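You operate a simulated robot arm through the tools that you are given. There is no shell and no other tool. Be economical: measure what you need, move in short steps, check, and stop when the job is done.

The job below is to be done with a simulated two-armed robot. You get a single attempt, and the scene is never put back.

Task
Hold the hand vacuum on the top of the low cabinet steady with one hand and flip the yellow switch the other way with the other.

The check looks at the end state, three seconds after you hand in, the way a careful person would. Anything else that was tipped, shoved, dropped, spilled or broken makes it a failure.

Robot
Two 7-joint arms with two-finger parallel grippers on one trunk, on a base that drives. Base frame: it is fixed to the floor where the robot stands at the start and does not move with it; the origin is under the middle of the robot, x ahead of it, y to its left, z up. Lengths are in mm, angles in rad, forces in N, time in s.
The left shoulder is at the start at [70, 188, 1190], the right one opposite. With the tool pointing down near the work surface each hand reaches from about 280 to 780 mm from the robot's upright axis, wherever it stands, measured 20 degrees to its own side. Places, roughly: yellow switch [500, 100, 900]. Payload 3.91 kg a hand.
The tool frame of a hand sits at the grasp point between the pads (the TCP): z along the fingers, y along the line on which they close. The tips reach 30 mm beyond it. The gripper opens to 110 mm. The fingers are 20 mm wide and 10 mm thick; the gripper's body (48 by 112 mm) begins 55 mm behind the TCP.
Orientation is that of the tool frame in the base frame, as a unit quaternion [x, y, z, w]. With the fingers straight down and closing along the base's y, the tool's x points along the base's -x, its y along +y and its z along -z.

Tools
- The arms move only by the tool servo_tool. It takes "left_motion", "right_motion" or both (then of equal length, played together; a hand with none holds still); each is a list of rows, each a list of 3 entries, a list of its own where there are three numbers: the shift along the tool's x, y, z in units of 40 mm (1.0 is 40 mm), then the turn, a rotation vector about the tool's x, y, z in units of 8 degrees (1.0 is 8 degrees), then the opening, from 0 (shut) to 1 (fully open). In form: [[[tx, ty, tz], [wx, wy, wz], hand], ...]. A call has 1 to 8 rows; each row shifts and turns the commanded pose from where the row before left it, along the tool's axes as they then stand. A call with a number of a shift or a turn outside -1 to 1 is refused whole. Each row takes 0.2 s and may step no farther than 50 mm and 0.15 rad from the row before; otherwise, or with a gripper value out of range, the whole call is refused. A pose out of reach is approached as far as the arm can. The call stops where the force on the tool passes 40 N (or 10 N more than at its start, if that is more) or the arm is blocked; 0.2 s more then pass. The fingers move at their own pace (about 72 mm/s each) and stop on an object; they squeeze with about 23 N. The grip force told is the motor's: it shows also when the fingers shut on nothing. Time passes only in rows, and 0.2 s behind the last, so rows that do not move let the fingers close. It gives the time, the measured TCP pose, the force on the tool (base axes), the opening and the grip force at its end, in the units of the frame above (readings bear some noise), with the torque about the TCP (base axes, N m) and any sound that the robot's microphone picked up.
- Cameras (640 x 400 px; columns grow to the right, rows downward): "scene" is now at [137.1, 16.5, 1418.5]; the picture's right is [0.19, -0.98, 0.00], its down [-0.56, -0.11, -0.82] and it looks along [0.81, 0.15, -0.57] (base axes); focal length 275 px, centre (320, 200). "left" rides on the left gripper at [72, -17, -103] in its tool frame; the picture's right is [0.23, 0.97, 0.00], its down [-0.76, 0.18, -0.62] and it looks along [-0.61, 0.14, 0.78] (tool axes); focal length 222 px, centre (320, 200). "right" rides on the right gripper at [73, 17, -103] in its tool frame; the picture's right is [-0.23, 0.97, 0.00], its down [-0.76, -0.18, -0.62] and it looks along [-0.61, -0.14, 0.78] (tool axes); focal length 222 px, centre (320, 200). There is no depth. A picture from a camera that has moved, and an enlarged one, comes with that camera's place and axes in the base frame and with its lens.
- snapshot(camera): a new picture of that camera. No time passes.
- raise_lower(by): slides the trunk up (or, below 0, down) by that many mm; the arms and the scene camera ride with it, the base frame stays. It gives what a move gives, with no picture.
- base_move(legs): drives the robot by 1 to 6 legs, each [ahead, turn to the left] in mm and rad, along the robot's own axes; the way and the turn of a leg run together, so that a leg with both is an arc; at most 1500 mm and 3.142 rad a leg. The arms and the cameras ride along, it lands a little off, and it stops where it bumps. It gives what a move gives.
- head_to(pan, tilt): turns the head with the scene camera to pan (to the left, within 1.501 rad either way) and tilt (down, from -0.506 to 1.204), counted from straight ahead of the robot. It gives what a move gives.
- zoom(camera, box): a new picture of the part [left, top, right, bottom] of that camera's present view, enlarged. No time passes.
- hand_in(): hands the job in; it is judged then, once.

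Go step by step. Nothing tells you exact positions but the pictures and the camera data: compare them with the known pose of the tool, close in by small moves and look again before you grip or let go. The budget is 120 turns and 100 pictures, counting those below and the enlarged ones. Unless the task says otherwise, let go and move clear before handing in, and close with one line.

The tools are called by a JSON object that holds its "op" and its "data". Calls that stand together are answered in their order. servo_tool: Moves the arms, as the interface text tells. Its arguments: {"type":"object","properties":{"left_motion":{"type":"array","items":{"type":"array"}},"right_motion":{"type":"array","items":{"type":"array"}}},"required":[]} The other tools are called the same way: raise_lower (by) slides the trunk up or down; base_move (legs) drives the base; head_to (pan, tilt) turns the head that bears the scene camera; snapshot (camera) takes a picture; zoom (camera, box) takes an enlarged picture of a part of a camera's view; hand_in () hands the job in.

At the start:

```text
time_s: 0.0
left_position: [538.3, 330.5, 1187.7]
left_tcp_rot: [0.0, 1.0, 0.0, -0.001]
left_wrist_force: [0.1, 0.3, -0.8]
left_ft_torque: [0.0, -0.01, -0.01]
left_width: 109.9
left_gripper_force: 0.1
right_position: [492.1, -34.9, 1245.4]
right_tcp_rot: [0.0, 1.0, 0.0, 0.0]
right_wrist_force: [0.0, -0.3, -1.1]
right_ft_torque: [0.0, 0.02, 0.0]
right_width: 109.9
right_gripper_force: 0.0
trunk travel left (down, up): [-700.0, 240.0]
robot x, y, heading: [-0.5, 0.7, -0.001]
head pan, tilt: [0.188, 0.602]
```

scene: 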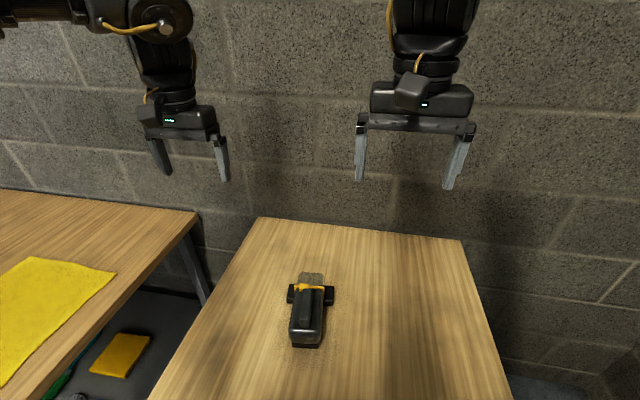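
right: 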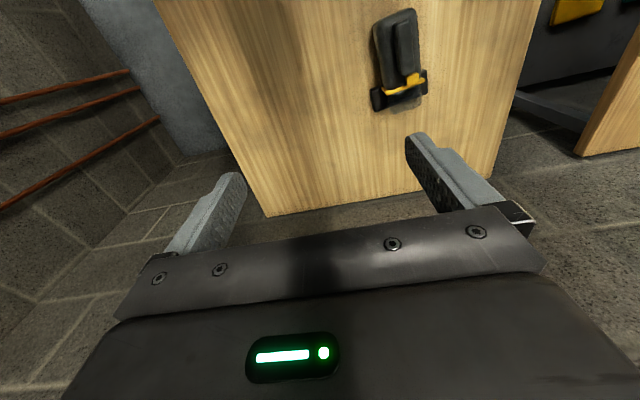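
left: 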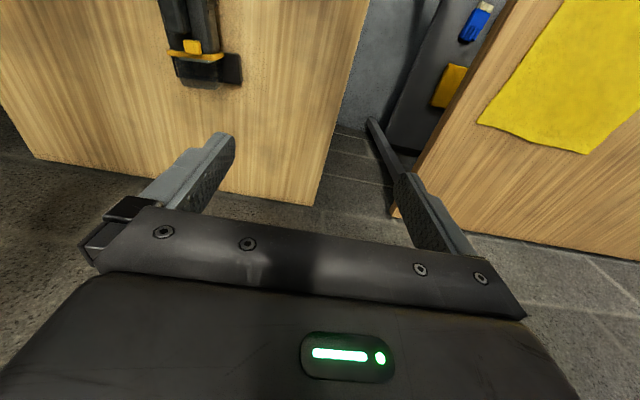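

The hand vacuum lies on the low cabinet around [500, 100], with a yellow band and probably a yellow switch on it. I'll zoom in to see it in detail.

{"op": "zoom", "data": {"camera": "scene", "box": [260, 255, 360, 355]}}

{"op": "zoom", "data": {"camera": "left", "box": [130, 0, 270, 100]}}

{"op": "zoom", "data": {"camera": "right", "box": [340, 0, 460, 120]}}

```text
4.00 times, centred on (310, 305) of scene
camera zoom: at [137.1, 16.5, 1418.5], right [0.19, -0.98, 0.0], down [-0.56, -0.11, -0.82], along [0.81, 0.15, -0.57], focal length 1101 px, centre (360, -220)
```

zoom: 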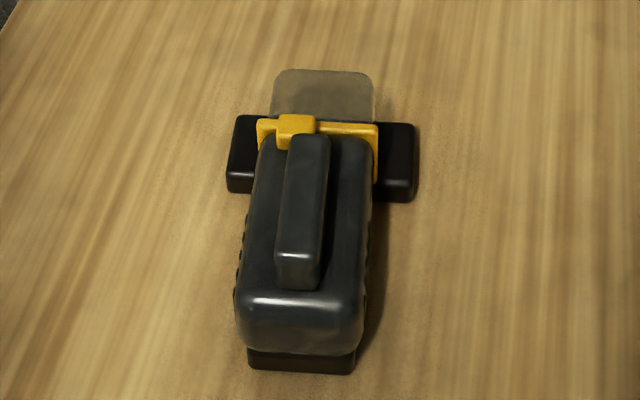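

```text
4.00 times, centred on (200, 50) of left
camera zoom: at [466.9, 314.8, 1290.0], right [-0.23, 0.97, 0.0], down [0.76, 0.18, 0.62], along [0.61, 0.14, -0.78], focal length 888 px, centre (800, 800)
```

zoom: 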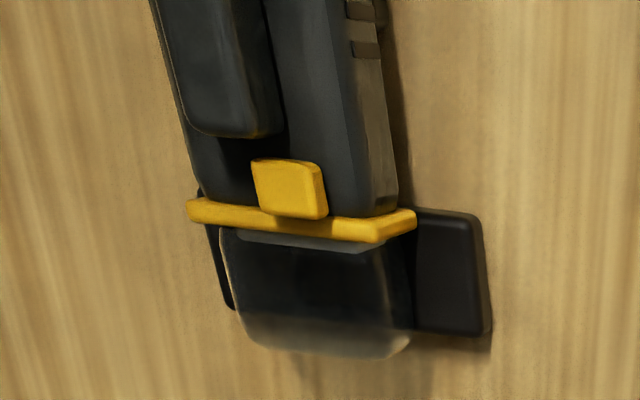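

```text
3.33 times, centred on (400, 60) of right
camera zoom: at [420.7, -17.3, 1347.9], right [0.23, 0.97, 0.0], down [0.76, -0.18, 0.62], along [0.61, -0.14, -0.78], focal length 740 px, centre (53, 667)
```

zoom: 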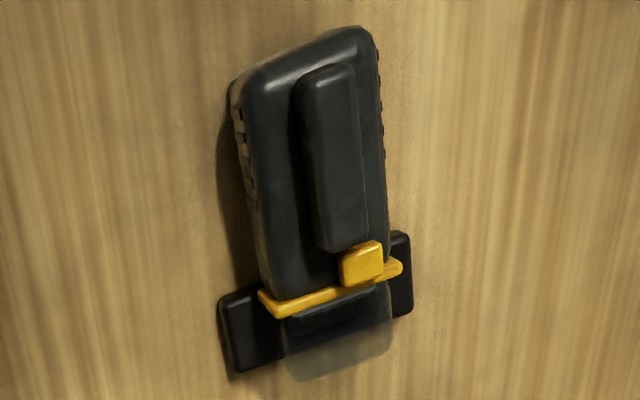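

The switch nub triangulates to about [541, 129, 878], centred on the body. I'll turn the left hand so its camera looks in from the side along -y, to see which way the switch is tilted.

{"op": "servo_tool", "data": {"left_motion": [[[0, 0, 0], [0, 0, 1], 0], [[0, 0, 0], [0, 0, 1], 0], [[0, 0, 0], [0, 0, 1], 0], [[0, 0, 0], [0, 0, 1], 0], [[0, 0, 0], [0, 0, 1], 0], [[0, 0, 0], [0, 0, 1], 0], [[0, 0, 0], [0, 0, 1], 0], [[0, 0, 0], [0, 0, 1], 0]]}}

{"op": "servo_tool", "data": {"left_motion": [[[0, 0, 0], [0, 0, 1], 0], [[0, 0, 0], [0, 0, 1], 0], [[0, 0, 0], [0, 0, 1], 0], [[0, 0, 1], [0, -1, 0], 0], [[0, 0, 1], [0, -1, 0], 0], [[0, 0, 1], [0, -1, 0], 0], [[0.5, 0, 0.8], [0, -1, 0], 0]]}}

{"op": "snapshot", "data": {"camera": "left"}}

```text
time_s: 1.8
left_position: [540.3, 331.0, 1187.3]
left_tcp_rot: [0.531, 0.847, 0.0, 0.0]
left_wrist_force: [0.4, -0.1, -0.4]
left_ft_torque: [0.04, 0.0, 0.01]
left_width: 0.0
left_gripper_force: 22.6
right_position: [492.5, -35.7, 1243.6]
right_tcp_rot: [0.0, 1.0, -0.001, 0.0]
right_wrist_force: [0.5, 1.4, -0.3]
right_ft_torque: [-0.01, -0.03, -0.02]
right_width: 109.7
right_gripper_force: 0.0
trunk travel left (down, up): [-700.0, 240.0]
robot x, y, heading: [-0.6, -0.7, 0.001]
head pan, tilt: [0.188, 0.602]
```

```text
time_s: 3.4
left_position: [541.8, 321.9, 1029.8]
left_tcp_rot: [0.667, 0.691, -0.192, 0.2]
left_wrist_force: [0.8, 0.7, 0.1]
left_ft_torque: [-0.05, 0.02, -0.03]
left_width: 0.1
left_gripper_force: 22.9
right_position: [493.2, -31.3, 1243.7]
right_tcp_rot: [0.001, 1.0, -0.002, 0.001]
right_wrist_force: [-0.1, -0.2, 0.2]
right_ft_torque: [-0.07, 0.03, 0.0]
right_width: 109.8
right_gripper_force: 0.1
trunk travel left (down, up): [-700.0, 240.0]
robot x, y, heading: [-0.3, 1.6, 0.003]
head pan, tilt: [0.188, 0.602]
```

```text
93 pictures are left
camera left: at [520.2, 438.3, 1077.8], right [0.97, 0.23, -0.12], down [0.19, -0.3, 0.93], along [0.17, -0.93, -0.34], focal length 222 px, centre (320, 200)
```

left: 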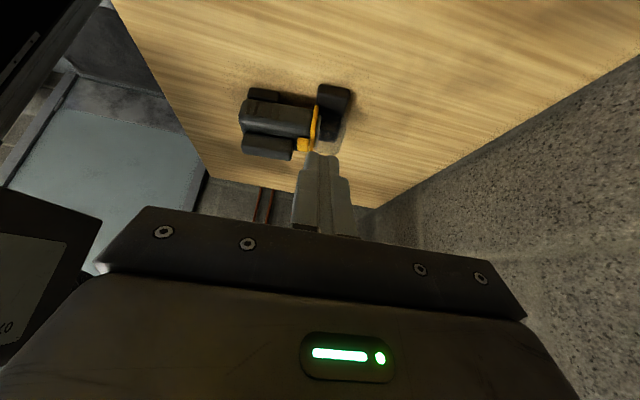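

The view is upside-down (picture down is +z), but it shows the vacuum from the +y side. I'll zoom in.

{"op": "zoom", "data": {"camera": "left", "box": [230, 75, 360, 165]}}

```text
4.44 times, centred on (295, 120) of left
camera zoom: at [520.2, 438.3, 1077.8], right [0.97, 0.23, -0.12], down [0.19, -0.3, 0.93], along [0.17, -0.93, -0.34], focal length 987 px, centre (431, 556)
```

zoom: 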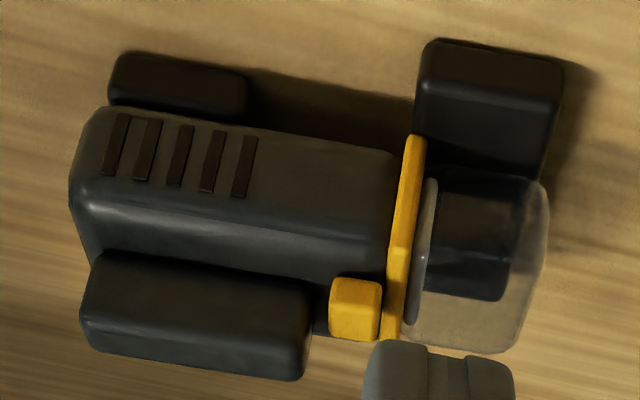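

The nub sits on a dark slide between the handle end and the yellow band. I'll move the camera closer for a clear look at the mechanism.

{"op": "servo_tool", "data": {"left_motion": [[[0, -0.14, 0.87], [0, 0, 0], 0], [[0, -0.14, 0.87], [0, 0, 0], 0], [[0, -0.14, 0.87], [0, 0, 0], 0], [[0, -0.14, 0.87], [0, 0, 0], 0], [[0, 0, 0], [0, 0, 0], 0]]}}

{"op": "snapshot", "data": {"camera": "left"}}

{"op": "zoom", "data": {"camera": "scene", "box": [285, 265, 345, 325]}}

```text
time_s: 4.6
left_position: [520.8, 244.5, 913.6]
left_tcp_rot: [0.667, 0.692, -0.192, 0.199]
left_wrist_force: [0.2, 0.4, -0.7]
left_ft_torque: [0.0, 0.0, 0.01]
left_width: 0.0
left_gripper_force: 23.2
right_position: [490.8, -34.7, 1244.7]
right_tcp_rot: [0.0, 1.0, 0.0, 0.0]
right_wrist_force: [0.2, 0.3, -0.6]
right_ft_torque: [0.04, 0.02, -0.02]
right_width: 110.3
right_gripper_force: 0.0
trunk travel left (down, up): [-700.0, 240.0]
robot x, y, heading: [-1.9, -2.7, 0.002]
head pan, tilt: [0.188, 0.602]
```

```text
91 pictures are left
camera left: at [498.2, 360.5, 962.4], right [0.97, 0.23, -0.12], down [0.19, -0.31, 0.93], along [0.17, -0.92, -0.34], focal length 222 px, centre (320, 200)
```

left: 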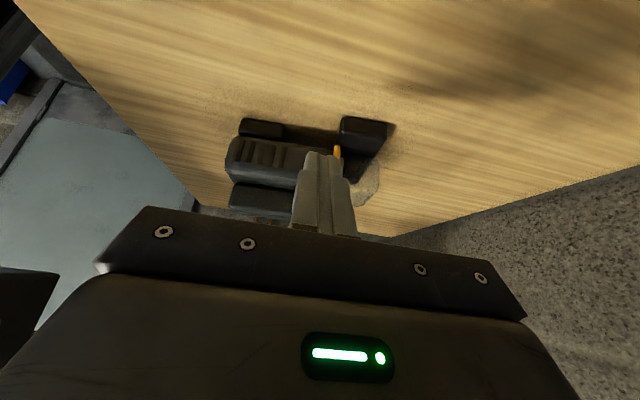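

```text
6.67 times, centred on (315, 295) of scene
camera zoom: at [136.7, 17.0, 1418.6], right [0.19, -0.98, 0.0], down [-0.56, -0.11, -0.82], along [0.81, 0.15, -0.57], focal length 1835 px, centre (353, -433)
```

zoom: 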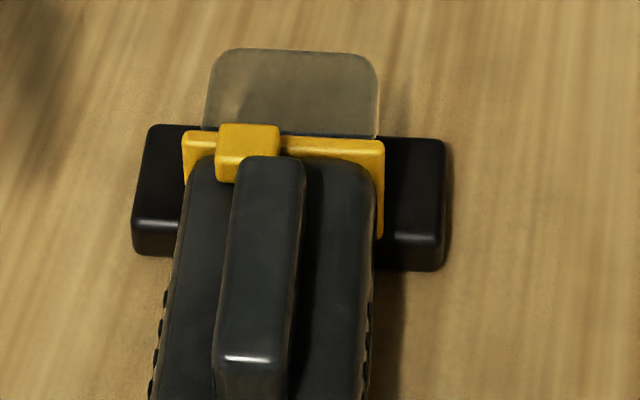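

The nub appears about 8 mm to the +y side of the handle axis, so its throw may be sideways. I'll look from nearly straight above to confirm.

{"op": "servo_tool", "data": {"left_motion": [[[0, 0, -0.5], [0, 1, 0], 0], [[0, 0, -0.3], [0, 1, 0], 0], [[0, 0, 0], [0, 1, 0], 0], [[0, 0, 0], [0, 1, 0], 0], [[-0.74, 0.13, -0.5], [0, 0, 0], 0], [[-0.74, 0.13, -0.5], [0, 0, 0], 0], [[-0.74, 0.13, -0.5], [0, 0, 0], 0], [[-0.74, 0.13, -0.4], [0, 0, 0], 0]]}}

{"op": "snapshot", "data": {"camera": "left"}}

```text
time_s: 6.4
left_position: [542.7, 141.3, 1018.2]
left_tcp_rot: [0.695, 0.719, 0.0, -0.001]
left_wrist_force: [0.5, -0.3, -0.4]
left_ft_torque: [-0.02, 0.0, -0.02]
left_width: 0.0
left_gripper_force: 22.9
right_position: [492.0, -36.6, 1244.2]
right_tcp_rot: [0.0, 1.0, 0.001, 0.001]
right_wrist_force: [0.4, -0.2, 0.2]
right_ft_torque: [-0.04, 0.01, -0.01]
right_width: 109.9
right_gripper_force: 0.0
trunk travel left (down, up): [-700.0, 240.0]
robot x, y, heading: [1.9, -1.2, -0.007]
head pan, tilt: [0.188, 0.602]
```

```text
89 pictures are left
camera left: at [523.0, 214.2, 1121.0], right [0.97, 0.26, 0.0], down [0.2, -0.76, 0.62], along [0.16, -0.6, -0.78], focal length 222 px, centre (320, 200)
```

left: 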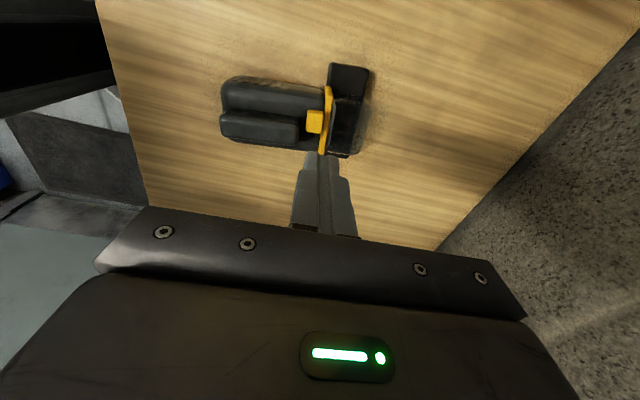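

{"op": "zoom", "data": {"camera": "left", "box": [270, 80, 366, 164]}}

```text
4.76 times, centred on (318, 122) of left
camera zoom: at [523.0, 214.2, 1121.0], right [0.97, 0.26, 0.0], down [0.2, -0.76, 0.62], along [0.16, -0.6, -0.78], focal length 1058 px, centre (330, 571)
```

zoom: 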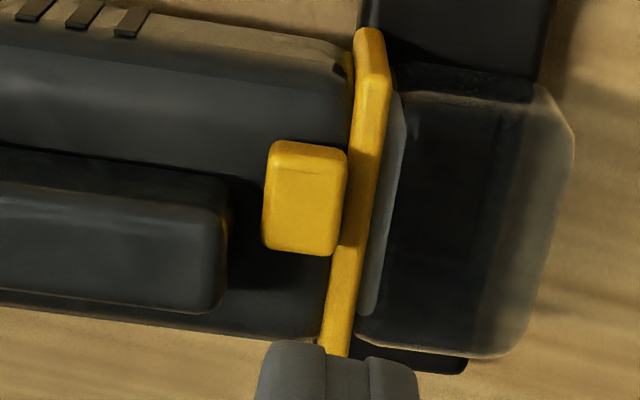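

From above, the nub is about 10 mm toward +y of the handle axis, and the vacuum is yawed about 8°. So the switch throws sideways and needs pushing toward -y. I'll back the left hand off to +y and tilt it near horizontal, pointing along the push direction, so the right hand has room to grip from above.

{"op": "servo_tool", "data": {"left_motion": [[[1, 0, 0], [0, 0, -0.8], 0], [[1, 0, 0], [0, 0, 0], 0], [[1, 0, 0], [0, 0, 0], 0], [[1, 0, 0], [0, -1, 0], 0], [[0, 0, 0], [0, -1, 0], 0], [[0, 0, 0], [0, -1, 0], 0], [[0, 0, 0], [0, -1, 0], 0], [[0, 0, 0], [0, -1, 0], 0]]}}

{"op": "servo_tool", "data": {"left_motion": [[[0, 0, 0], [0, -1, 0], 0], [[0, 0, 0], [0, -1, 0], 0], [[0, 0, 0], [0, -1, 0], 0], [[0, 0, 0], [0, -1, 0], 0], [[0, 0, 0], [0, 0, 0], 0]]}}

{"op": "snapshot", "data": {"camera": "left"}}

{"op": "snapshot", "data": {"camera": "scene"}}

```text
time_s: 8.2
left_position: [525.8, 302.0, 1018.0]
left_tcp_rot: [0.614, 0.711, -0.224, 0.26]
left_wrist_force: [-0.7, -0.3, 0.0]
left_ft_torque: [-0.03, -0.01, -0.03]
left_width: 0.0
left_gripper_force: 22.8
right_position: [492.2, -33.7, 1244.7]
right_tcp_rot: [0.0, 1.0, -0.001, -0.001]
right_wrist_force: [-0.5, 0.3, -0.1]
right_ft_torque: [0.0, -0.02, 0.03]
right_width: 109.9
right_gripper_force: 0.0
trunk travel left (down, up): [-700.0, 240.0]
robot x, y, heading: [-0.3, -0.9, 0.004]
head pan, tilt: [0.188, 0.602]
```

```text
time_s: 9.4
left_position: [526.8, 301.3, 1018.7]
left_tcp_rot: [0.528, 0.612, -0.384, 0.446]
left_wrist_force: [-0.5, -0.1, 0.1]
left_ft_torque: [0.02, 0.01, 0.01]
left_width: 0.1
left_gripper_force: 22.9
right_position: [491.7, -35.6, 1244.1]
right_tcp_rot: [0.0, 1.0, 0.001, 0.0]
right_wrist_force: [0.1, 0.3, 0.0]
right_ft_torque: [0.03, -0.01, -0.02]
right_width: 109.9
right_gripper_force: 0.1
trunk travel left (down, up): [-700.0, 240.0]
robot x, y, heading: [2.7, -4.3, -0.0]
head pan, tilt: [0.188, 0.602]
```

```text
87 pictures are left
camera left: at [491.2, 418.7, 980.7], right [0.95, 0.21, -0.22], down [0.12, 0.38, 0.92], along [0.28, -0.9, 0.34], focal length 222 px, centre (320, 200)
```

left: 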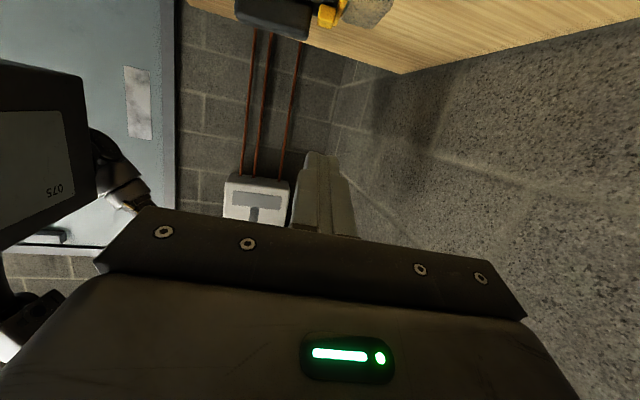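

```text
86 pictures are left
camera scene: at [137.1, 16.0, 1418.5], right [0.19, -0.98, 0.0], down [-0.56, -0.11, -0.82], along [0.81, 0.15, -0.57], focal length 275 px, centre (320, 200)
```

scene: 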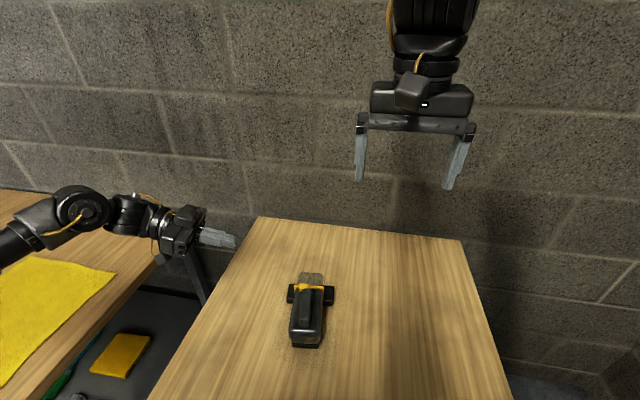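

The left hand reaches that posture, but its camera would hang low, so I'll ease the tilt by 16°. Meanwhile the right hand moves above the rear of the vacuum body, with its yaw matched.

{"op": "servo_tool", "data": {"right_motion": [[[0.1, 0.9, 0], [0, 0, -0.5], 1], [[0.1, 0.9, 0], [0, 0, -0.53], 1], [[0.1, 0.9, 0], [0, 0, 0], 1], [[0.1, 0.9, 0], [0, 0, 0], 1], [[0, 0, 1], [0, 0, 0], 1], [[0, 0, 1], [0, 0, 0], 1], [[0, 0, 1], [0, 0, 0], 1], [[0, 0, 1], [0, 0, 0], 1]], "left_motion": [[[0, 0, 0], [0, 1, 0], 0], [[0, 0, 0], [0, 1, 0], 0], [[0, 0, 0], [0, 0, 0], 0], [[0, 0, 0], [0, 0, 0], 0], [[0, 0, 0], [0, 0, 0], 0], [[0, 0, 0], [0, 0, 0], 0], [[0, 0, 0], [0, 0, 0], 0], [[0, 0, 0], [0, 0, 0], 0]]}}

{"op": "snapshot", "data": {"camera": "right"}}

{"op": "snapshot", "data": {"camera": "scene"}}

```text
time_s: 11.2
left_position: [526.4, 302.9, 1018.0]
left_tcp_rot: [0.576, 0.668, -0.308, 0.356]
left_wrist_force: [0.1, 0.0, 0.1]
left_ft_torque: [-0.01, 0.01, -0.02]
left_width: 0.0
left_gripper_force: 23.5
right_position: [463.1, 110.4, 1081.5]
right_tcp_rot: [-0.072, 0.997, 0.001, -0.001]
right_wrist_force: [0.4, 0.8, 0.3]
right_ft_torque: [-0.03, 0.02, -0.03]
right_width: 110.0
right_gripper_force: 0.1
trunk travel left (down, up): [-700.0, 240.0]
robot x, y, heading: [2.9, -1.1, 0.004]
head pan, tilt: [0.188, 0.602]
```

```text
85 pictures are left
camera right: at [390.1, 117.0, 1185.1], right [0.09, 1.0, 0.0], down [0.78, -0.07, 0.62], along [0.62, -0.05, -0.78], focal length 222 px, centre (320, 200)
```

right: 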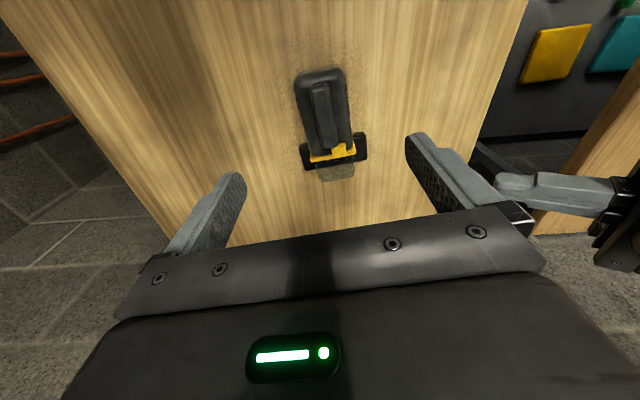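

```text
84 pictures are left
camera scene: at [138.7, 18.0, 1418.4], right [0.19, -0.98, 0.0], down [-0.56, -0.11, -0.82], along [0.81, 0.15, -0.57], focal length 275 px, centre (320, 200)
```

scene: 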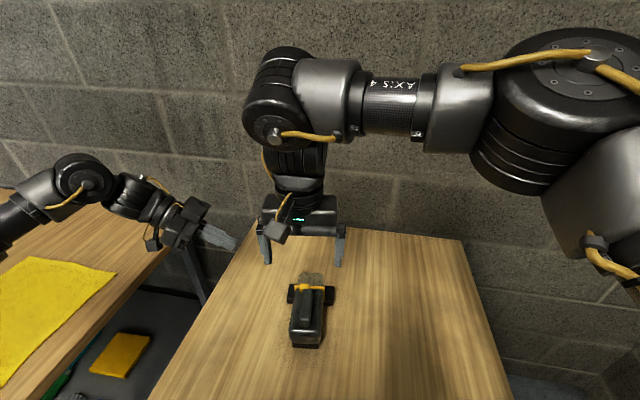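

The right hand is above the body. I'll zoom to check its alignment with the body's centreline.

{"op": "zoom", "data": {"camera": "right", "box": [274, 55, 394, 187]}}

```text
3.03 times, centred on (334, 121) of right
camera zoom: at [390.1, 117.0, 1185.1], right [0.09, 1.0, 0.0], down [0.78, -0.07, 0.62], along [0.62, -0.05, -0.78], focal length 673 px, centre (278, 439)
```

zoom: 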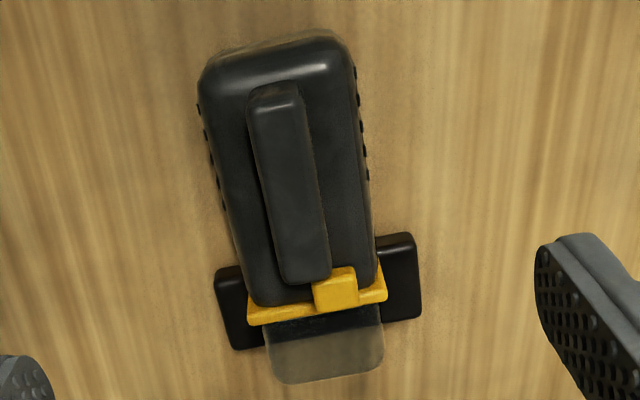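

The nub clearly sits on the +y side of the handle centreline. I'll shift about 12 mm forward and descend partway, then check clearance.

{"op": "servo_tool", "data": {"right_motion": [[[-0.31, 0.04, 1], [0, 0, 0], 1], [[0, 0, 1], [0, 0, 0], 1], [[0, 0, 1], [0, 0, 0], 1], [[0, 0, 0.3], [0, 0, 0], 1], [[0, 0, 0], [0, 0, 0], 1]]}}

{"op": "snapshot", "data": {"camera": "right"}}

{"op": "snapshot", "data": {"camera": "scene"}}

```text
time_s: 12.4
left_position: [525.5, 302.8, 1019.2]
left_tcp_rot: [0.577, 0.668, -0.307, 0.356]
left_wrist_force: [0.1, 0.0, -0.1]
left_ft_torque: [0.0, -0.02, -0.01]
left_width: 0.3
left_gripper_force: 23.4
right_position: [475.5, 109.1, 951.2]
right_tcp_rot: [-0.072, 0.997, 0.001, 0.001]
right_wrist_force: [-0.7, 0.1, 0.2]
right_ft_torque: [0.0, 0.03, -0.01]
right_width: 110.0
right_gripper_force: 0.2
trunk travel left (down, up): [-700.0, 240.0]
robot x, y, heading: [0.0, 0.1, 0.0]
head pan, tilt: [0.188, 0.602]
```

```text
82 pictures are left
camera right: at [401.8, 117.1, 1054.7], right [0.09, 1.0, 0.0], down [0.78, -0.07, 0.62], along [0.62, -0.05, -0.78], focal length 222 px, centre (320, 200)
```

right: 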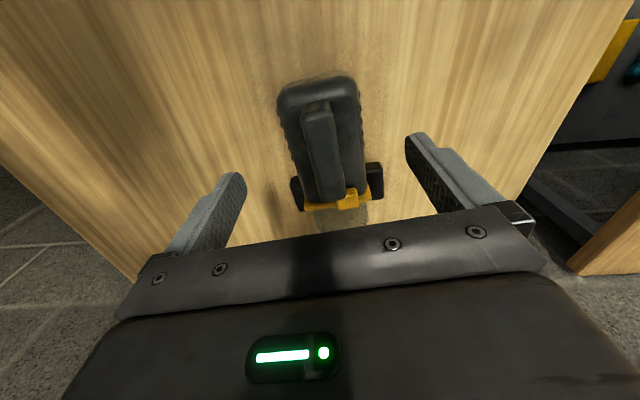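

```text
81 pictures are left
camera scene: at [136.8, 16.7, 1418.5], right [0.19, -0.98, 0.0], down [-0.56, -0.11, -0.82], along [0.81, 0.15, -0.57], focal length 275 px, centre (320, 200)
```

scene: 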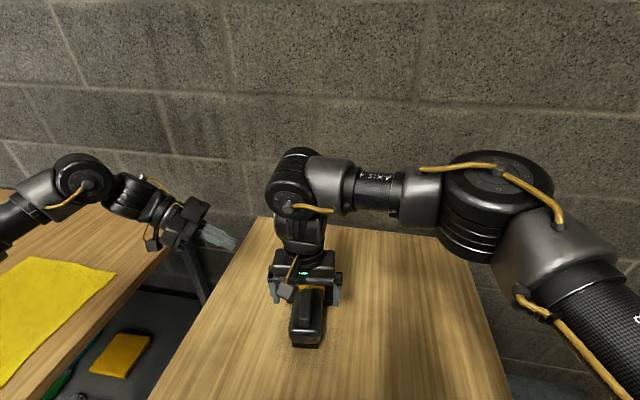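

The body is centred between the fingers to within about 3 mm. I'll descend to TCP z≈860, where the palm should just clear the handle top.

{"op": "servo_tool", "data": {"right_motion": [[[0, 0.06, 0.9], [0, 0, 0], 1], [[0, 0, 0.8], [0, 0, 0], 1], [[0, 0, 0.5], [0, 0, 0], 1], [[0, 0, 0], [0, 0, 0], 1]]}}

{"op": "snapshot", "data": {"camera": "right"}}

{"op": "zoom", "data": {"camera": "scene", "box": [250, 240, 370, 360]}}

{"op": "snapshot", "data": {"camera": "left"}}

```text
time_s: 13.4
left_position: [526.3, 302.3, 1017.3]
left_tcp_rot: [0.577, 0.668, -0.307, 0.356]
left_wrist_force: [-0.1, 0.5, 0.3]
left_ft_torque: [0.0, 0.01, 0.01]
left_width: 0.0
left_gripper_force: 23.4
right_position: [476.8, 112.4, 865.2]
right_tcp_rot: [-0.072, 0.997, 0.0, 0.001]
right_wrist_force: [0.0, 0.5, 0.2]
right_ft_torque: [-0.01, 0.0, 0.01]
right_width: 110.1
right_gripper_force: 0.0
trunk travel left (down, up): [-700.0, 240.0]
robot x, y, heading: [1.3, 2.4, -0.002]
head pan, tilt: [0.188, 0.602]
```

```text
80 pictures are left
camera right: at [403.0, 120.0, 969.0], right [0.09, 1.0, 0.0], down [0.78, -0.07, 0.62], along [0.62, -0.05, -0.78], focal length 222 px, centre (320, 200)
```

right: 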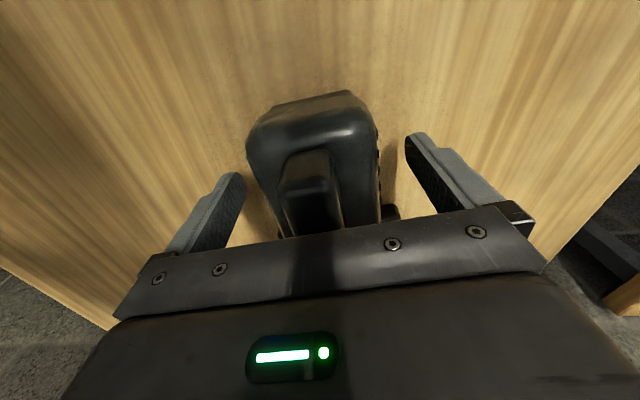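

```text
3.33 times, centred on (310, 300) of scene
camera zoom: at [137.1, 16.8, 1418.5], right [0.19, -0.98, 0.0], down [-0.56, -0.11, -0.82], along [0.81, 0.15, -0.57], focal length 917 px, centre (353, -133)
```

zoom: 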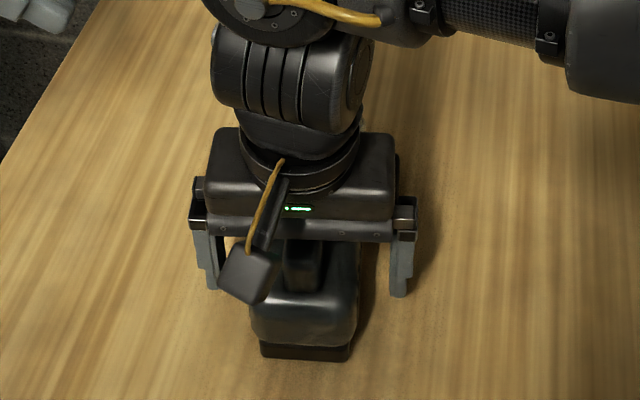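

```text
78 pictures are left
camera left: at [490.3, 425.4, 1014.8], right [0.94, 0.27, -0.19], down [0.16, 0.12, 0.98], along [0.28, -0.96, 0.07], focal length 222 px, centre (320, 200)
```

left: 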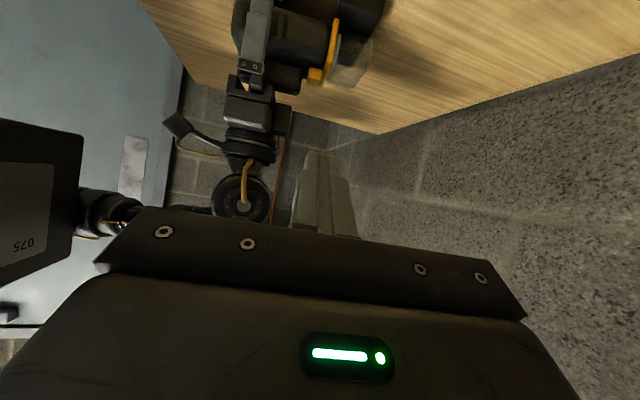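

{"op": "zoom", "data": {"camera": "left", "box": [210, 0, 390, 112]}}

```text
3.56 times, centred on (300, 56) of left
camera zoom: at [490.3, 425.4, 1014.8], right [0.94, 0.27, -0.19], down [0.16, 0.12, 0.98], along [0.28, -0.96, 0.07], focal length 790 px, centre (391, 712)
```

zoom: 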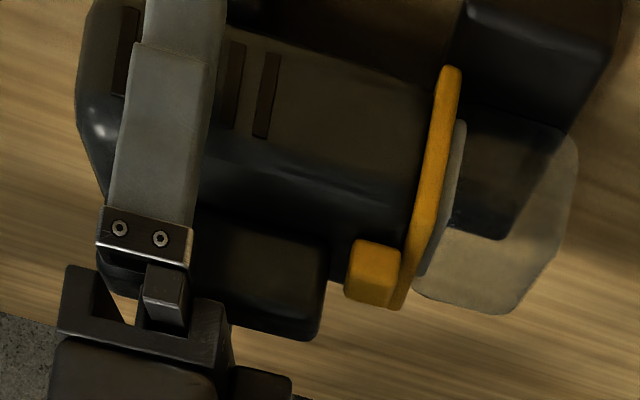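

There is good clearance on all sides. I'll trim 3 mm and close the right gripper on the body.

{"op": "servo_tool", "data": {"right_motion": [[[0, -0.07, 0.05], [0, 0, 0], 1], [[0, 0, 0], [0, 0, 0], 0.75], [[0, 0, 0], [0, 0, 0], 0.65], [[0, 0, 0], [0, 0, 0], 0.6], [[0, 0, 0], [0, 0, 0], 0], [[0, 0, 0], [0, 0, 0], 0], [[0, 0, 0], [0, 0, 0], 0]]}}

{"op": "snapshot", "data": {"camera": "right"}}

{"op": "zoom", "data": {"camera": "left", "box": [210, 0, 390, 112]}}

```text
time_s: 15.0
left_position: [526.0, 302.2, 1017.9]
left_tcp_rot: [0.577, 0.668, -0.307, 0.355]
left_wrist_force: [0.0, 0.0, -0.3]
left_ft_torque: [-0.02, 0.02, 0.0]
left_width: 0.0
left_gripper_force: 22.7
right_position: [476.2, 111.6, 863.4]
right_tcp_rot: [-0.073, 0.997, 0.0, 0.0]
right_wrist_force: [-0.1, 2.9, 2.4]
right_ft_torque: [0.22, 0.07, 0.06]
right_width: 70.0
right_gripper_force: 23.1
trunk travel left (down, up): [-700.0, 240.0]
robot x, y, heading: [-0.5, -1.4, 0.001]
head pan, tilt: [0.188, 0.602]
```

```text
76 pictures are left
camera right: at [403.3, 117.9, 966.8], right [0.08, 1.0, 0.0], down [0.78, -0.07, 0.62], along [0.62, -0.05, -0.78], focal length 222 px, centre (320, 200)
```

right: 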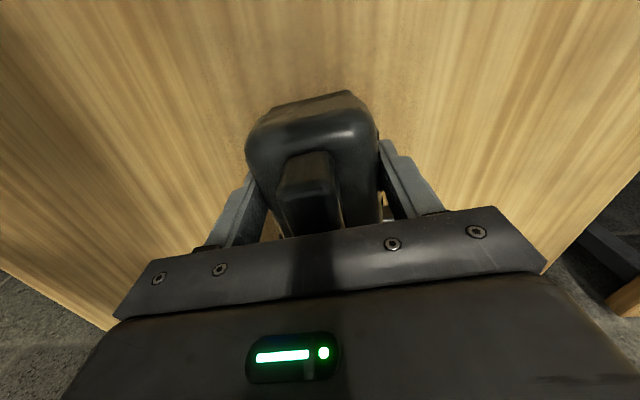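

```text
3.56 times, centred on (300, 56) of left
camera zoom: at [490.1, 425.8, 1014.7], right [0.94, 0.27, -0.19], down [0.16, 0.12, 0.98], along [0.28, -0.96, 0.07], focal length 790 px, centre (391, 712)
```

zoom: 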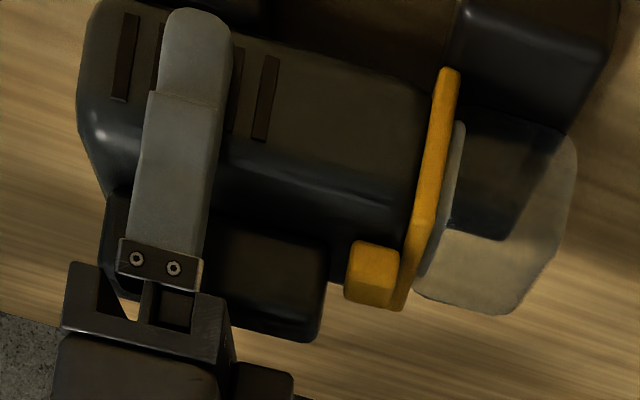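

The right hand holds the vacuum (70 mm wide, not shifted). Now the left fingertip goes to a standoff about 20 mm off the +y side of the nub.

{"op": "servo_tool", "data": {"left_motion": [[[0.2, -0.063, 0.95], [0, 0, 0], 0], [[0.2, -0.063, 0.95], [0, 0, 0], 0], [[0.2, -0.063, 0.95], [0, 0, 0], 0], [[0.2, -0.063, 0.7], [0, 0, 0], 0], [[0, 0, 0], [0, 0, 0], 0]]}}

{"op": "snapshot", "data": {"camera": "left"}}

{"op": "zoom", "data": {"camera": "scene", "box": [220, 230, 360, 350]}}

```text
time_s: 16.2
left_position: [530.6, 200.9, 913.0]
left_tcp_rot: [0.577, 0.668, -0.307, 0.356]
left_wrist_force: [-0.6, 0.6, 0.2]
left_ft_torque: [0.0, -0.01, 0.03]
left_width: 0.0
left_gripper_force: 23.1
right_position: [476.1, 109.9, 862.6]
right_tcp_rot: [-0.071, 0.997, 0.0, 0.001]
right_wrist_force: [-1.8, 0.4, 2.4]
right_ft_torque: [-0.12, 0.23, 0.02]
right_width: 70.0
right_gripper_force: 22.4
trunk travel left (down, up): [-700.0, 240.0]
robot x, y, heading: [2.6, -1.5, 0.0]
head pan, tilt: [0.188, 0.602]
```

```text
74 pictures are left
camera left: at [494.5, 322.7, 909.6], right [0.94, 0.27, -0.19], down [0.16, 0.12, 0.98], along [0.28, -0.96, 0.07], focal length 222 px, centre (320, 200)
```

left: 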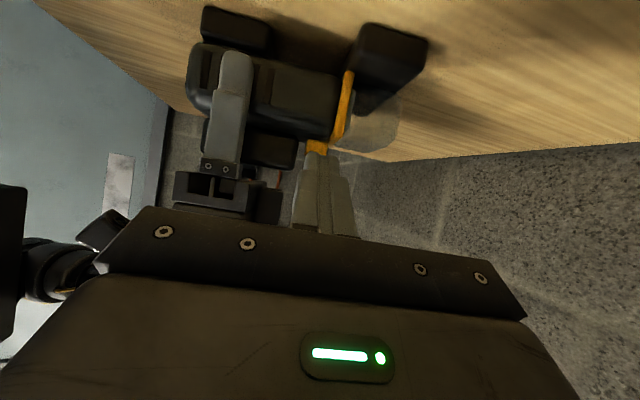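

```text
3.33 times, centred on (290, 290) of scene
camera zoom: at [136.7, 16.8, 1418.6], right [0.19, -0.98, 0.0], down [-0.56, -0.11, -0.82], along [0.81, 0.15, -0.57], focal length 917 px, centre (420, -100)
```

zoom: 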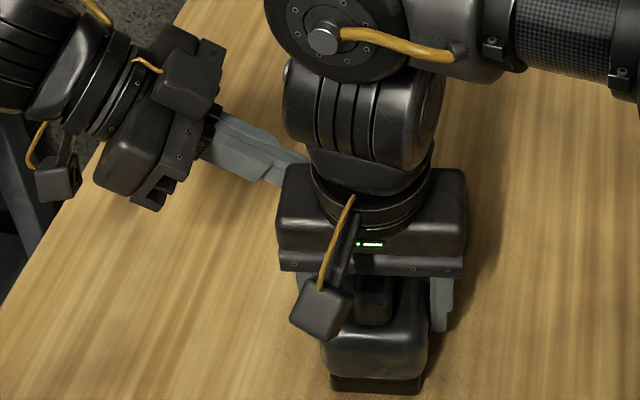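

{"op": "zoom", "data": {"camera": "left", "box": [260, 60, 410, 200]}}

```text
2.86 times, centred on (335, 130) of left
camera zoom: at [494.5, 322.7, 909.6], right [0.94, 0.27, -0.19], down [0.16, 0.12, 0.98], along [0.28, -0.96, 0.07], focal length 635 px, centre (277, 400)
```

zoom: 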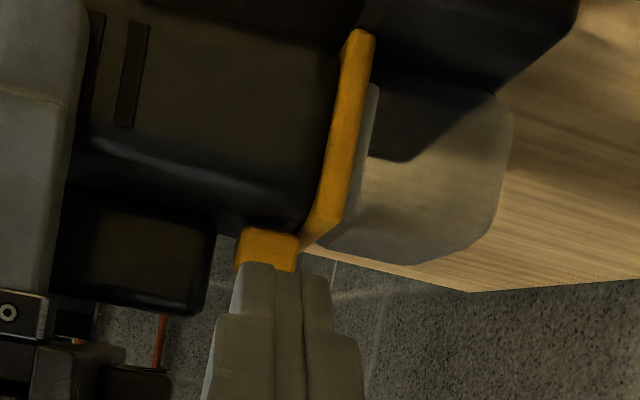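

The tip is aligned with the nub in x, and the band top (z≈868) is below the path. I'll approach to about 8 mm off and check.

{"op": "servo_tool", "data": {"left_motion": [[[-0.08, -0.01, 0.34], [0, 0, 0], 0], [[-0.08, -0.01, 0.34], [0, 0, 0], 0], [[0, 0, 0], [0, 0, 0], 0]]}}

{"op": "zoom", "data": {"camera": "left", "box": [260, 60, 410, 200]}}

{"op": "zoom", "data": {"camera": "scene", "box": [270, 240, 350, 300]}}

```text
time_s: 17.0
left_position: [534.6, 174.4, 902.1]
left_tcp_rot: [0.576, 0.669, -0.306, 0.356]
left_wrist_force: [-0.8, -0.8, -0.3]
left_ft_torque: [0.0, 0.0, -0.01]
left_width: 0.0
left_gripper_force: 23.0
right_position: [476.3, 110.7, 862.7]
right_tcp_rot: [-0.071, 0.997, 0.0, 0.002]
right_wrist_force: [-1.3, -0.4, 1.7]
right_ft_torque: [-0.15, 0.09, -0.17]
right_width: 69.7
right_gripper_force: 23.2
trunk travel left (down, up): [-700.0, 240.0]
robot x, y, heading: [0.4, 3.0, 0.001]
head pan, tilt: [0.188, 0.602]
```

```text
2.86 times, centred on (335, 130) of left
camera zoom: at [497.9, 297.8, 899.2], right [0.94, 0.27, -0.19], down [0.16, 0.12, 0.98], along [0.28, -0.96, 0.07], focal length 635 px, centre (277, 400)
```

zoom: 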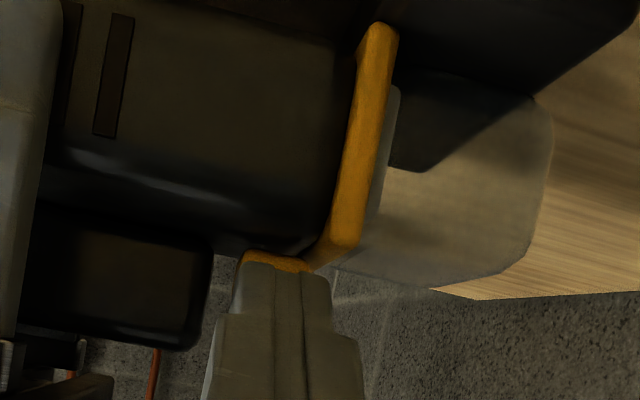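

```text
6.67 times, centred on (310, 270) of scene
camera zoom: at [136.7, 16.7, 1418.5], right [0.19, -0.98, 0.0], down [-0.56, -0.11, -0.82], along [0.81, 0.15, -0.57], focal length 1835 px, centre (387, -267)
```

zoom: 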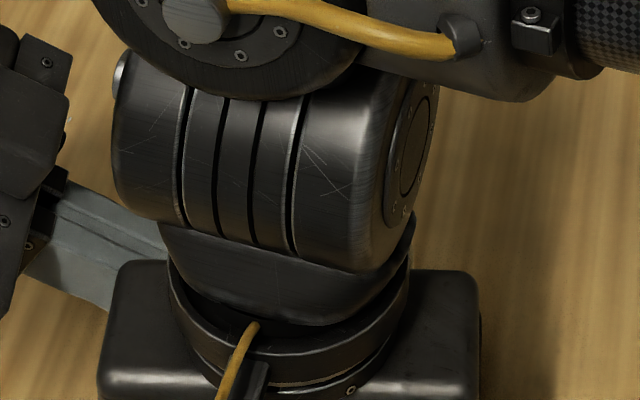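

The tip is about 8 mm from the nub face and aligned. I'll push slowly toward -y and watch force and sound.

{"op": "servo_tool", "data": {"left_motion": [[[-0.056, 0, 0.083], [0, 0, 0], 0], [[-0.056, 0, 0.083], [0, 0, 0], 0], [[-0.056, 0, 0.083], [0, 0, 0], 0], [[-0.056, 0, 0.083], [0, 0, 0], 0]]}}

{"op": "zoom", "data": {"camera": "left", "box": [260, 60, 410, 200]}}

```text
time_s: 18.0
left_position: [535.4, 158.5, 901.5]
left_tcp_rot: [0.577, 0.668, -0.307, 0.356]
left_wrist_force: [-0.1, 0.6, 0.3]
left_ft_torque: [0.0, 0.03, -0.01]
left_width: 0.0
left_gripper_force: 23.1
right_position: [476.5, 110.8, 862.8]
right_tcp_rot: [-0.072, 0.997, 0.0, 0.001]
right_wrist_force: [-1.2, 0.0, 0.6]
right_ft_torque: [-0.09, -0.02, -0.16]
right_width: 70.1
right_gripper_force: 23.2
trunk travel left (down, up): [-700.0, 240.0]
robot x, y, heading: [1.2, 2.9, 0.001]
head pan, tilt: [0.188, 0.602]
```

```text
2.86 times, centred on (335, 130) of left
camera zoom: at [500.0, 282.3, 899.1], right [0.94, 0.27, -0.19], down [0.16, 0.12, 0.98], along [0.28, -0.96, 0.07], focal length 635 px, centre (277, 400)
```

zoom: 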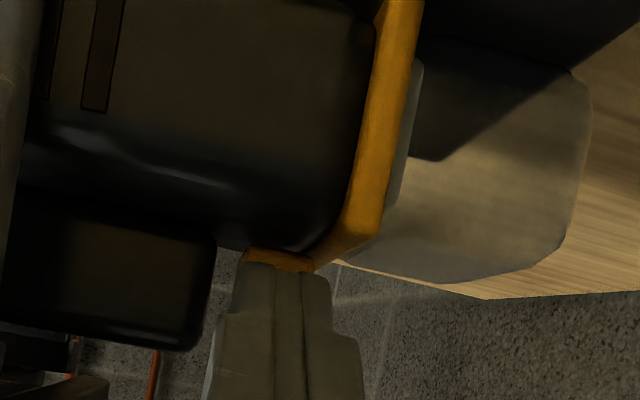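

No contact yet. I'll continue in small steps.

{"op": "servo_tool", "data": {"left_motion": [[[-0.056, 0, 0.083], [0, 0, 0], 0], [[-0.056, 0, 0.083], [0, 0, 0], 0]]}}

{"op": "zoom", "data": {"camera": "left", "box": [280, 100, 370, 170]}}

```text
time_s: 18.6
left_position: [537.0, 150.9, 902.4]
left_tcp_rot: [0.577, 0.669, -0.306, 0.355]
left_wrist_force: [0.5, -1.4, -0.6]
left_ft_torque: [-0.04, -0.02, 0.03]
left_width: 0.0
left_gripper_force: 23.0
right_position: [476.8, 110.6, 863.2]
right_tcp_rot: [-0.071, 0.997, 0.001, 0.001]
right_wrist_force: [-1.9, -0.8, 0.2]
right_ft_torque: [-0.12, -0.08, -0.19]
right_width: 69.8
right_gripper_force: 23.0
trunk travel left (down, up): [-700.0, 240.0]
robot x, y, heading: [4.5, -1.4, -0.006]
head pan, tilt: [0.188, 0.602]
heard: click
```

```text
5.71 times, centred on (325, 135) of left
camera zoom: at [501.0, 275.1, 899.3], right [0.94, 0.27, -0.19], down [0.16, 0.12, 0.98], along [0.28, -0.96, 0.07], focal length 1269 px, centre (291, 571)
```

zoom: 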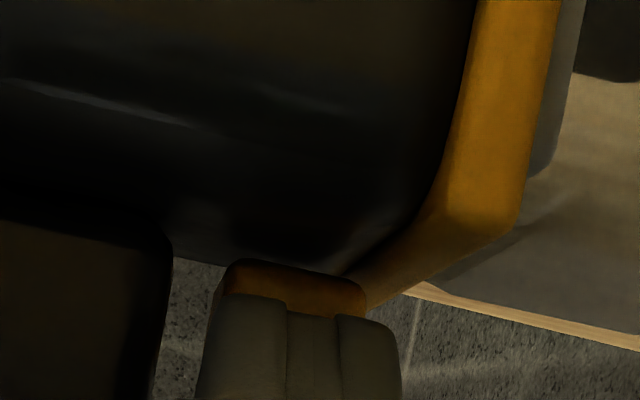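

I heard a click. I'll back the left hand off along the approach line and inspect.

{"op": "servo_tool", "data": {"left_motion": [[[0.14, 0, -0.208], [0, 0, 0], 0], [[0.28, 0, -0.416], [0, 0, 0], 0], [[0.28, 0, -0.416], [0, 0, 0], 0], [[0, 0, -0.95], [0, 0, 0], 0], [[0, 0, -0.95], [0, 0, 0], 0], [[0, 0, -0.95], [0, 0, 0], 0], [[0, 0, 0], [0, 0, 0], 0]]}}

{"op": "zoom", "data": {"camera": "left", "box": [210, 0, 390, 112]}}

```text
time_s: 20.2
left_position: [518.1, 295.7, 967.1]
left_tcp_rot: [0.577, 0.668, -0.307, 0.355]
left_wrist_force: [-0.3, 0.4, 0.9]
left_ft_torque: [0.0, 0.01, -0.02]
left_width: 0.0
left_gripper_force: 22.8
right_position: [475.6, 110.9, 862.9]
right_tcp_rot: [-0.072, 0.997, 0.0, 0.001]
right_wrist_force: [-1.4, -1.6, 0.6]
right_ft_torque: [-0.18, 0.12, -0.07]
right_width: 69.8
right_gripper_force: 23.1
trunk travel left (down, up): [-700.0, 240.0]
robot x, y, heading: [1.3, 2.8, 0.001]
head pan, tilt: [0.188, 0.602]
```

```text
3.56 times, centred on (300, 56) of left
camera zoom: at [481.7, 419.0, 963.0], right [0.94, 0.27, -0.19], down [0.16, 0.12, 0.98], along [0.28, -0.96, 0.07], focal length 790 px, centre (391, 712)
```

zoom: 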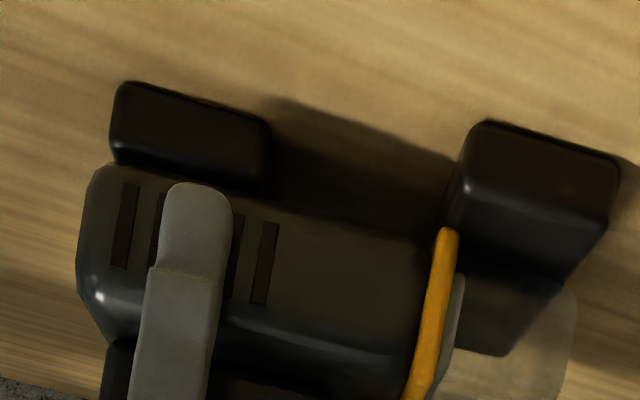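

{"op": "servo_tool", "data": {"left_motion": [[[-0.8, 0, -0.2], [0, 0, 0], 0], [[-0.8, 0, -0.2], [0, 0, 0], 0], [[-0.8, 0, -0.2], [0, 0, 0], 0], [[0, 0, 0], [0, 1, 0], 0], [[0, 0, 0], [0, 1, 0], 0], [[0, 0, 0], [0, 0, 0], 0]]}}

{"op": "snapshot", "data": {"camera": "left"}}

```text
time_s: 21.6
left_position: [520.6, 261.9, 1060.0]
left_tcp_rot: [0.614, 0.712, -0.223, 0.258]
left_wrist_force: [-0.4, -0.2, 0.2]
left_ft_torque: [0.0, 0.0, -0.01]
left_width: 0.0
left_gripper_force: 23.2
right_position: [476.2, 110.9, 862.9]
right_tcp_rot: [-0.072, 0.997, 0.0, 0.001]
right_wrist_force: [0.0, -1.0, 1.5]
right_ft_torque: [0.25, 0.13, 0.0]
right_width: 69.9
right_gripper_force: 22.9
trunk travel left (down, up): [-700.0, 240.0]
robot x, y, heading: [1.1, 0.1, 0.001]
head pan, tilt: [0.188, 0.602]
```

```text
66 pictures are left
camera left: at [485.5, 381.1, 1091.1], right [0.94, 0.32, -0.15], down [0.2, -0.16, 0.97], along [0.28, -0.94, -0.21], focal length 222 px, centre (320, 200)
```

left: 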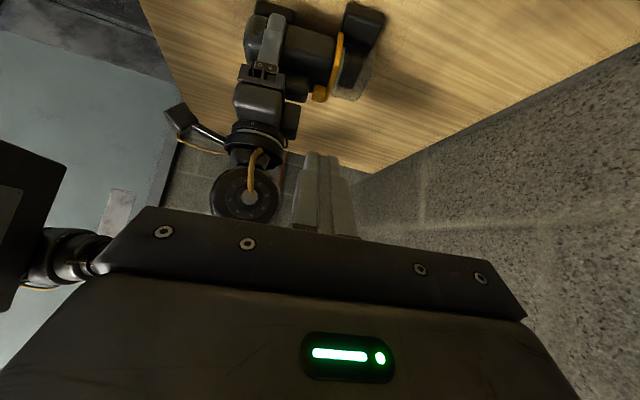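

{"op": "zoom", "data": {"camera": "left", "box": [270, 20, 390, 115]}}

```text
4.21 times, centred on (330, 68) of left
camera zoom: at [485.5, 381.1, 1091.1], right [0.94, 0.32, -0.15], down [0.2, -0.16, 0.97], along [0.28, -0.94, -0.21], focal length 935 px, centre (278, 758)
```

zoom: 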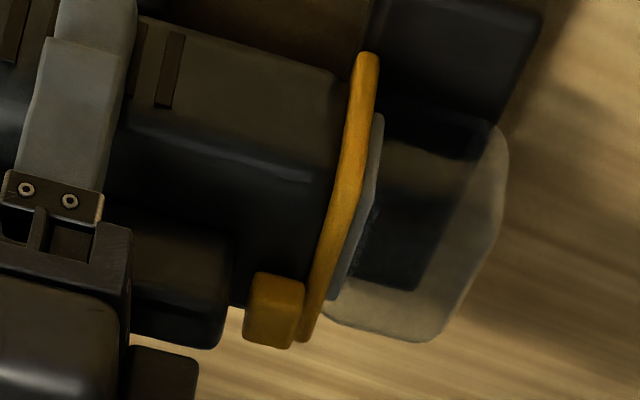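

The nub is now at y≈111 (it was ≈131), mirrored across the body axis, so the switch has flipped. Next I'll open the right hand and lift it straight up.

{"op": "servo_tool", "data": {"right_motion": [[[0, 0, 0], [0, 0, 0], 0.8], [[0, 0, 0], [0, 0, 0], 1], [[0, 0, 0], [0, 0, 0], 1], [[0, 0, 0], [0, 0, 0], 1], [[0, 0, -0.6], [0, 0, 0], 1], [[0, 0, -1], [0, 0, 0], 1], [[0, 0, -1], [0, 0, 0], 1], [[0, 0, -1], [0, 0, 0], 1]]}}

{"op": "servo_tool", "data": {"right_motion": [[[0, 0, -1], [0, 0, 0], 1], [[0, 0, -1], [0, 0, 0], 1], [[0, -1, -0.5], [0, 0, 0], 1], [[0, -1, -0.5], [0, 0, 0], 1], [[0, -1, 0], [0, 0, 0], 1], [[0, -1, 0], [0, 0, 0], 1], [[0, 0, 0], [0, 0, 0], 1]]}}

{"op": "snapshot", "data": {"camera": "scene"}}

{"op": "zoom", "data": {"camera": "scene", "box": [260, 255, 360, 355]}}

```text
time_s: 23.4
left_position: [520.0, 261.3, 1059.8]
left_tcp_rot: [0.614, 0.711, -0.223, 0.26]
left_wrist_force: [-0.8, 0.1, -0.1]
left_ft_torque: [-0.01, -0.02, 0.03]
left_width: 0.0
left_gripper_force: 23.4
right_position: [473.1, 109.1, 1005.1]
right_tcp_rot: [-0.071, 0.997, 0.0, 0.001]
right_wrist_force: [0.1, -0.9, 0.3]
right_ft_torque: [0.0, 0.02, -0.02]
right_width: 109.9
right_gripper_force: 0.0
trunk travel left (down, up): [-700.0, 240.0]
robot x, y, heading: [0.5, 0.4, -0.002]
head pan, tilt: [0.188, 0.602]
```

```text
time_s: 25.0
left_position: [519.9, 263.4, 1058.8]
left_tcp_rot: [0.614, 0.711, -0.224, 0.259]
left_wrist_force: [-0.4, 0.3, -0.2]
left_ft_torque: [0.0, -0.01, 0.01]
left_width: 0.2
left_gripper_force: 23.2
right_position: [497.9, -46.1, 1127.7]
right_tcp_rot: [-0.073, 0.997, -0.002, 0.0]
right_wrist_force: [-0.4, -0.1, 0.1]
right_ft_torque: [0.01, 0.02, -0.01]
right_width: 110.0
right_gripper_force: 0.0
trunk travel left (down, up): [-700.0, 240.0]
robot x, y, heading: [4.7, 0.2, 0.003]
head pan, tilt: [0.188, 0.602]
```

```text
64 pictures are left
camera scene: at [136.6, 18.3, 1418.5], right [0.19, -0.98, 0.0], down [-0.56, -0.11, -0.82], along [0.81, 0.15, -0.57], focal length 275 px, centre (320, 200)
```

scene: 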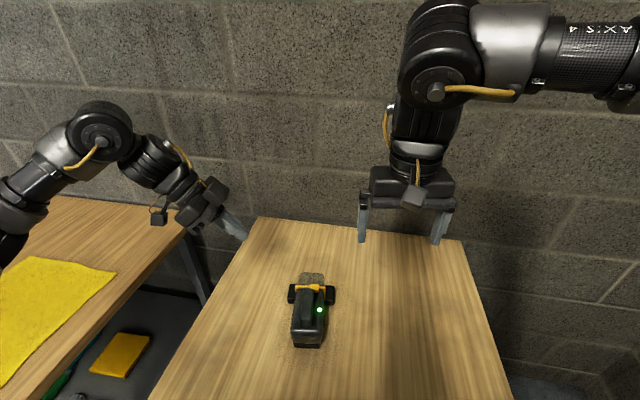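

```text
4.00 times, centred on (310, 305) of scene
camera zoom: at [136.6, 18.3, 1418.5], right [0.19, -0.98, 0.0], down [-0.56, -0.11, -0.82], along [0.81, 0.15, -0.57], focal length 1101 px, centre (360, -220)
```

zoom: 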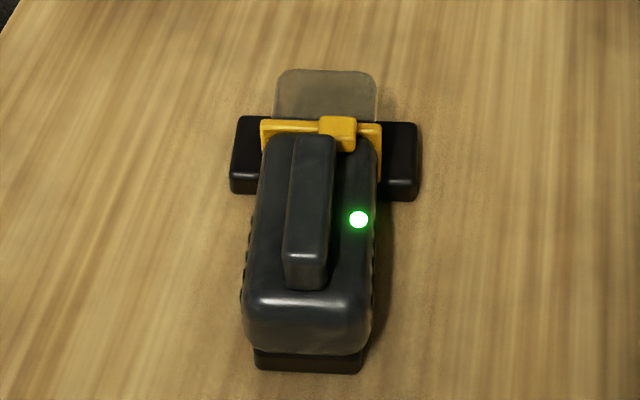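

The switch is now on the other side and a green indicator is lit. The vacuum has barely moved, and both hands are clear.

{"op": "hand_in", "data": {}}

```text
The job is handed in.
```

I held the hand vacuum steady with the right hand and flipped its yellow switch to the other side with the left. There was a click, and a green light on the vacuum is now on. I then let go, and both hands were clear when I handed in.
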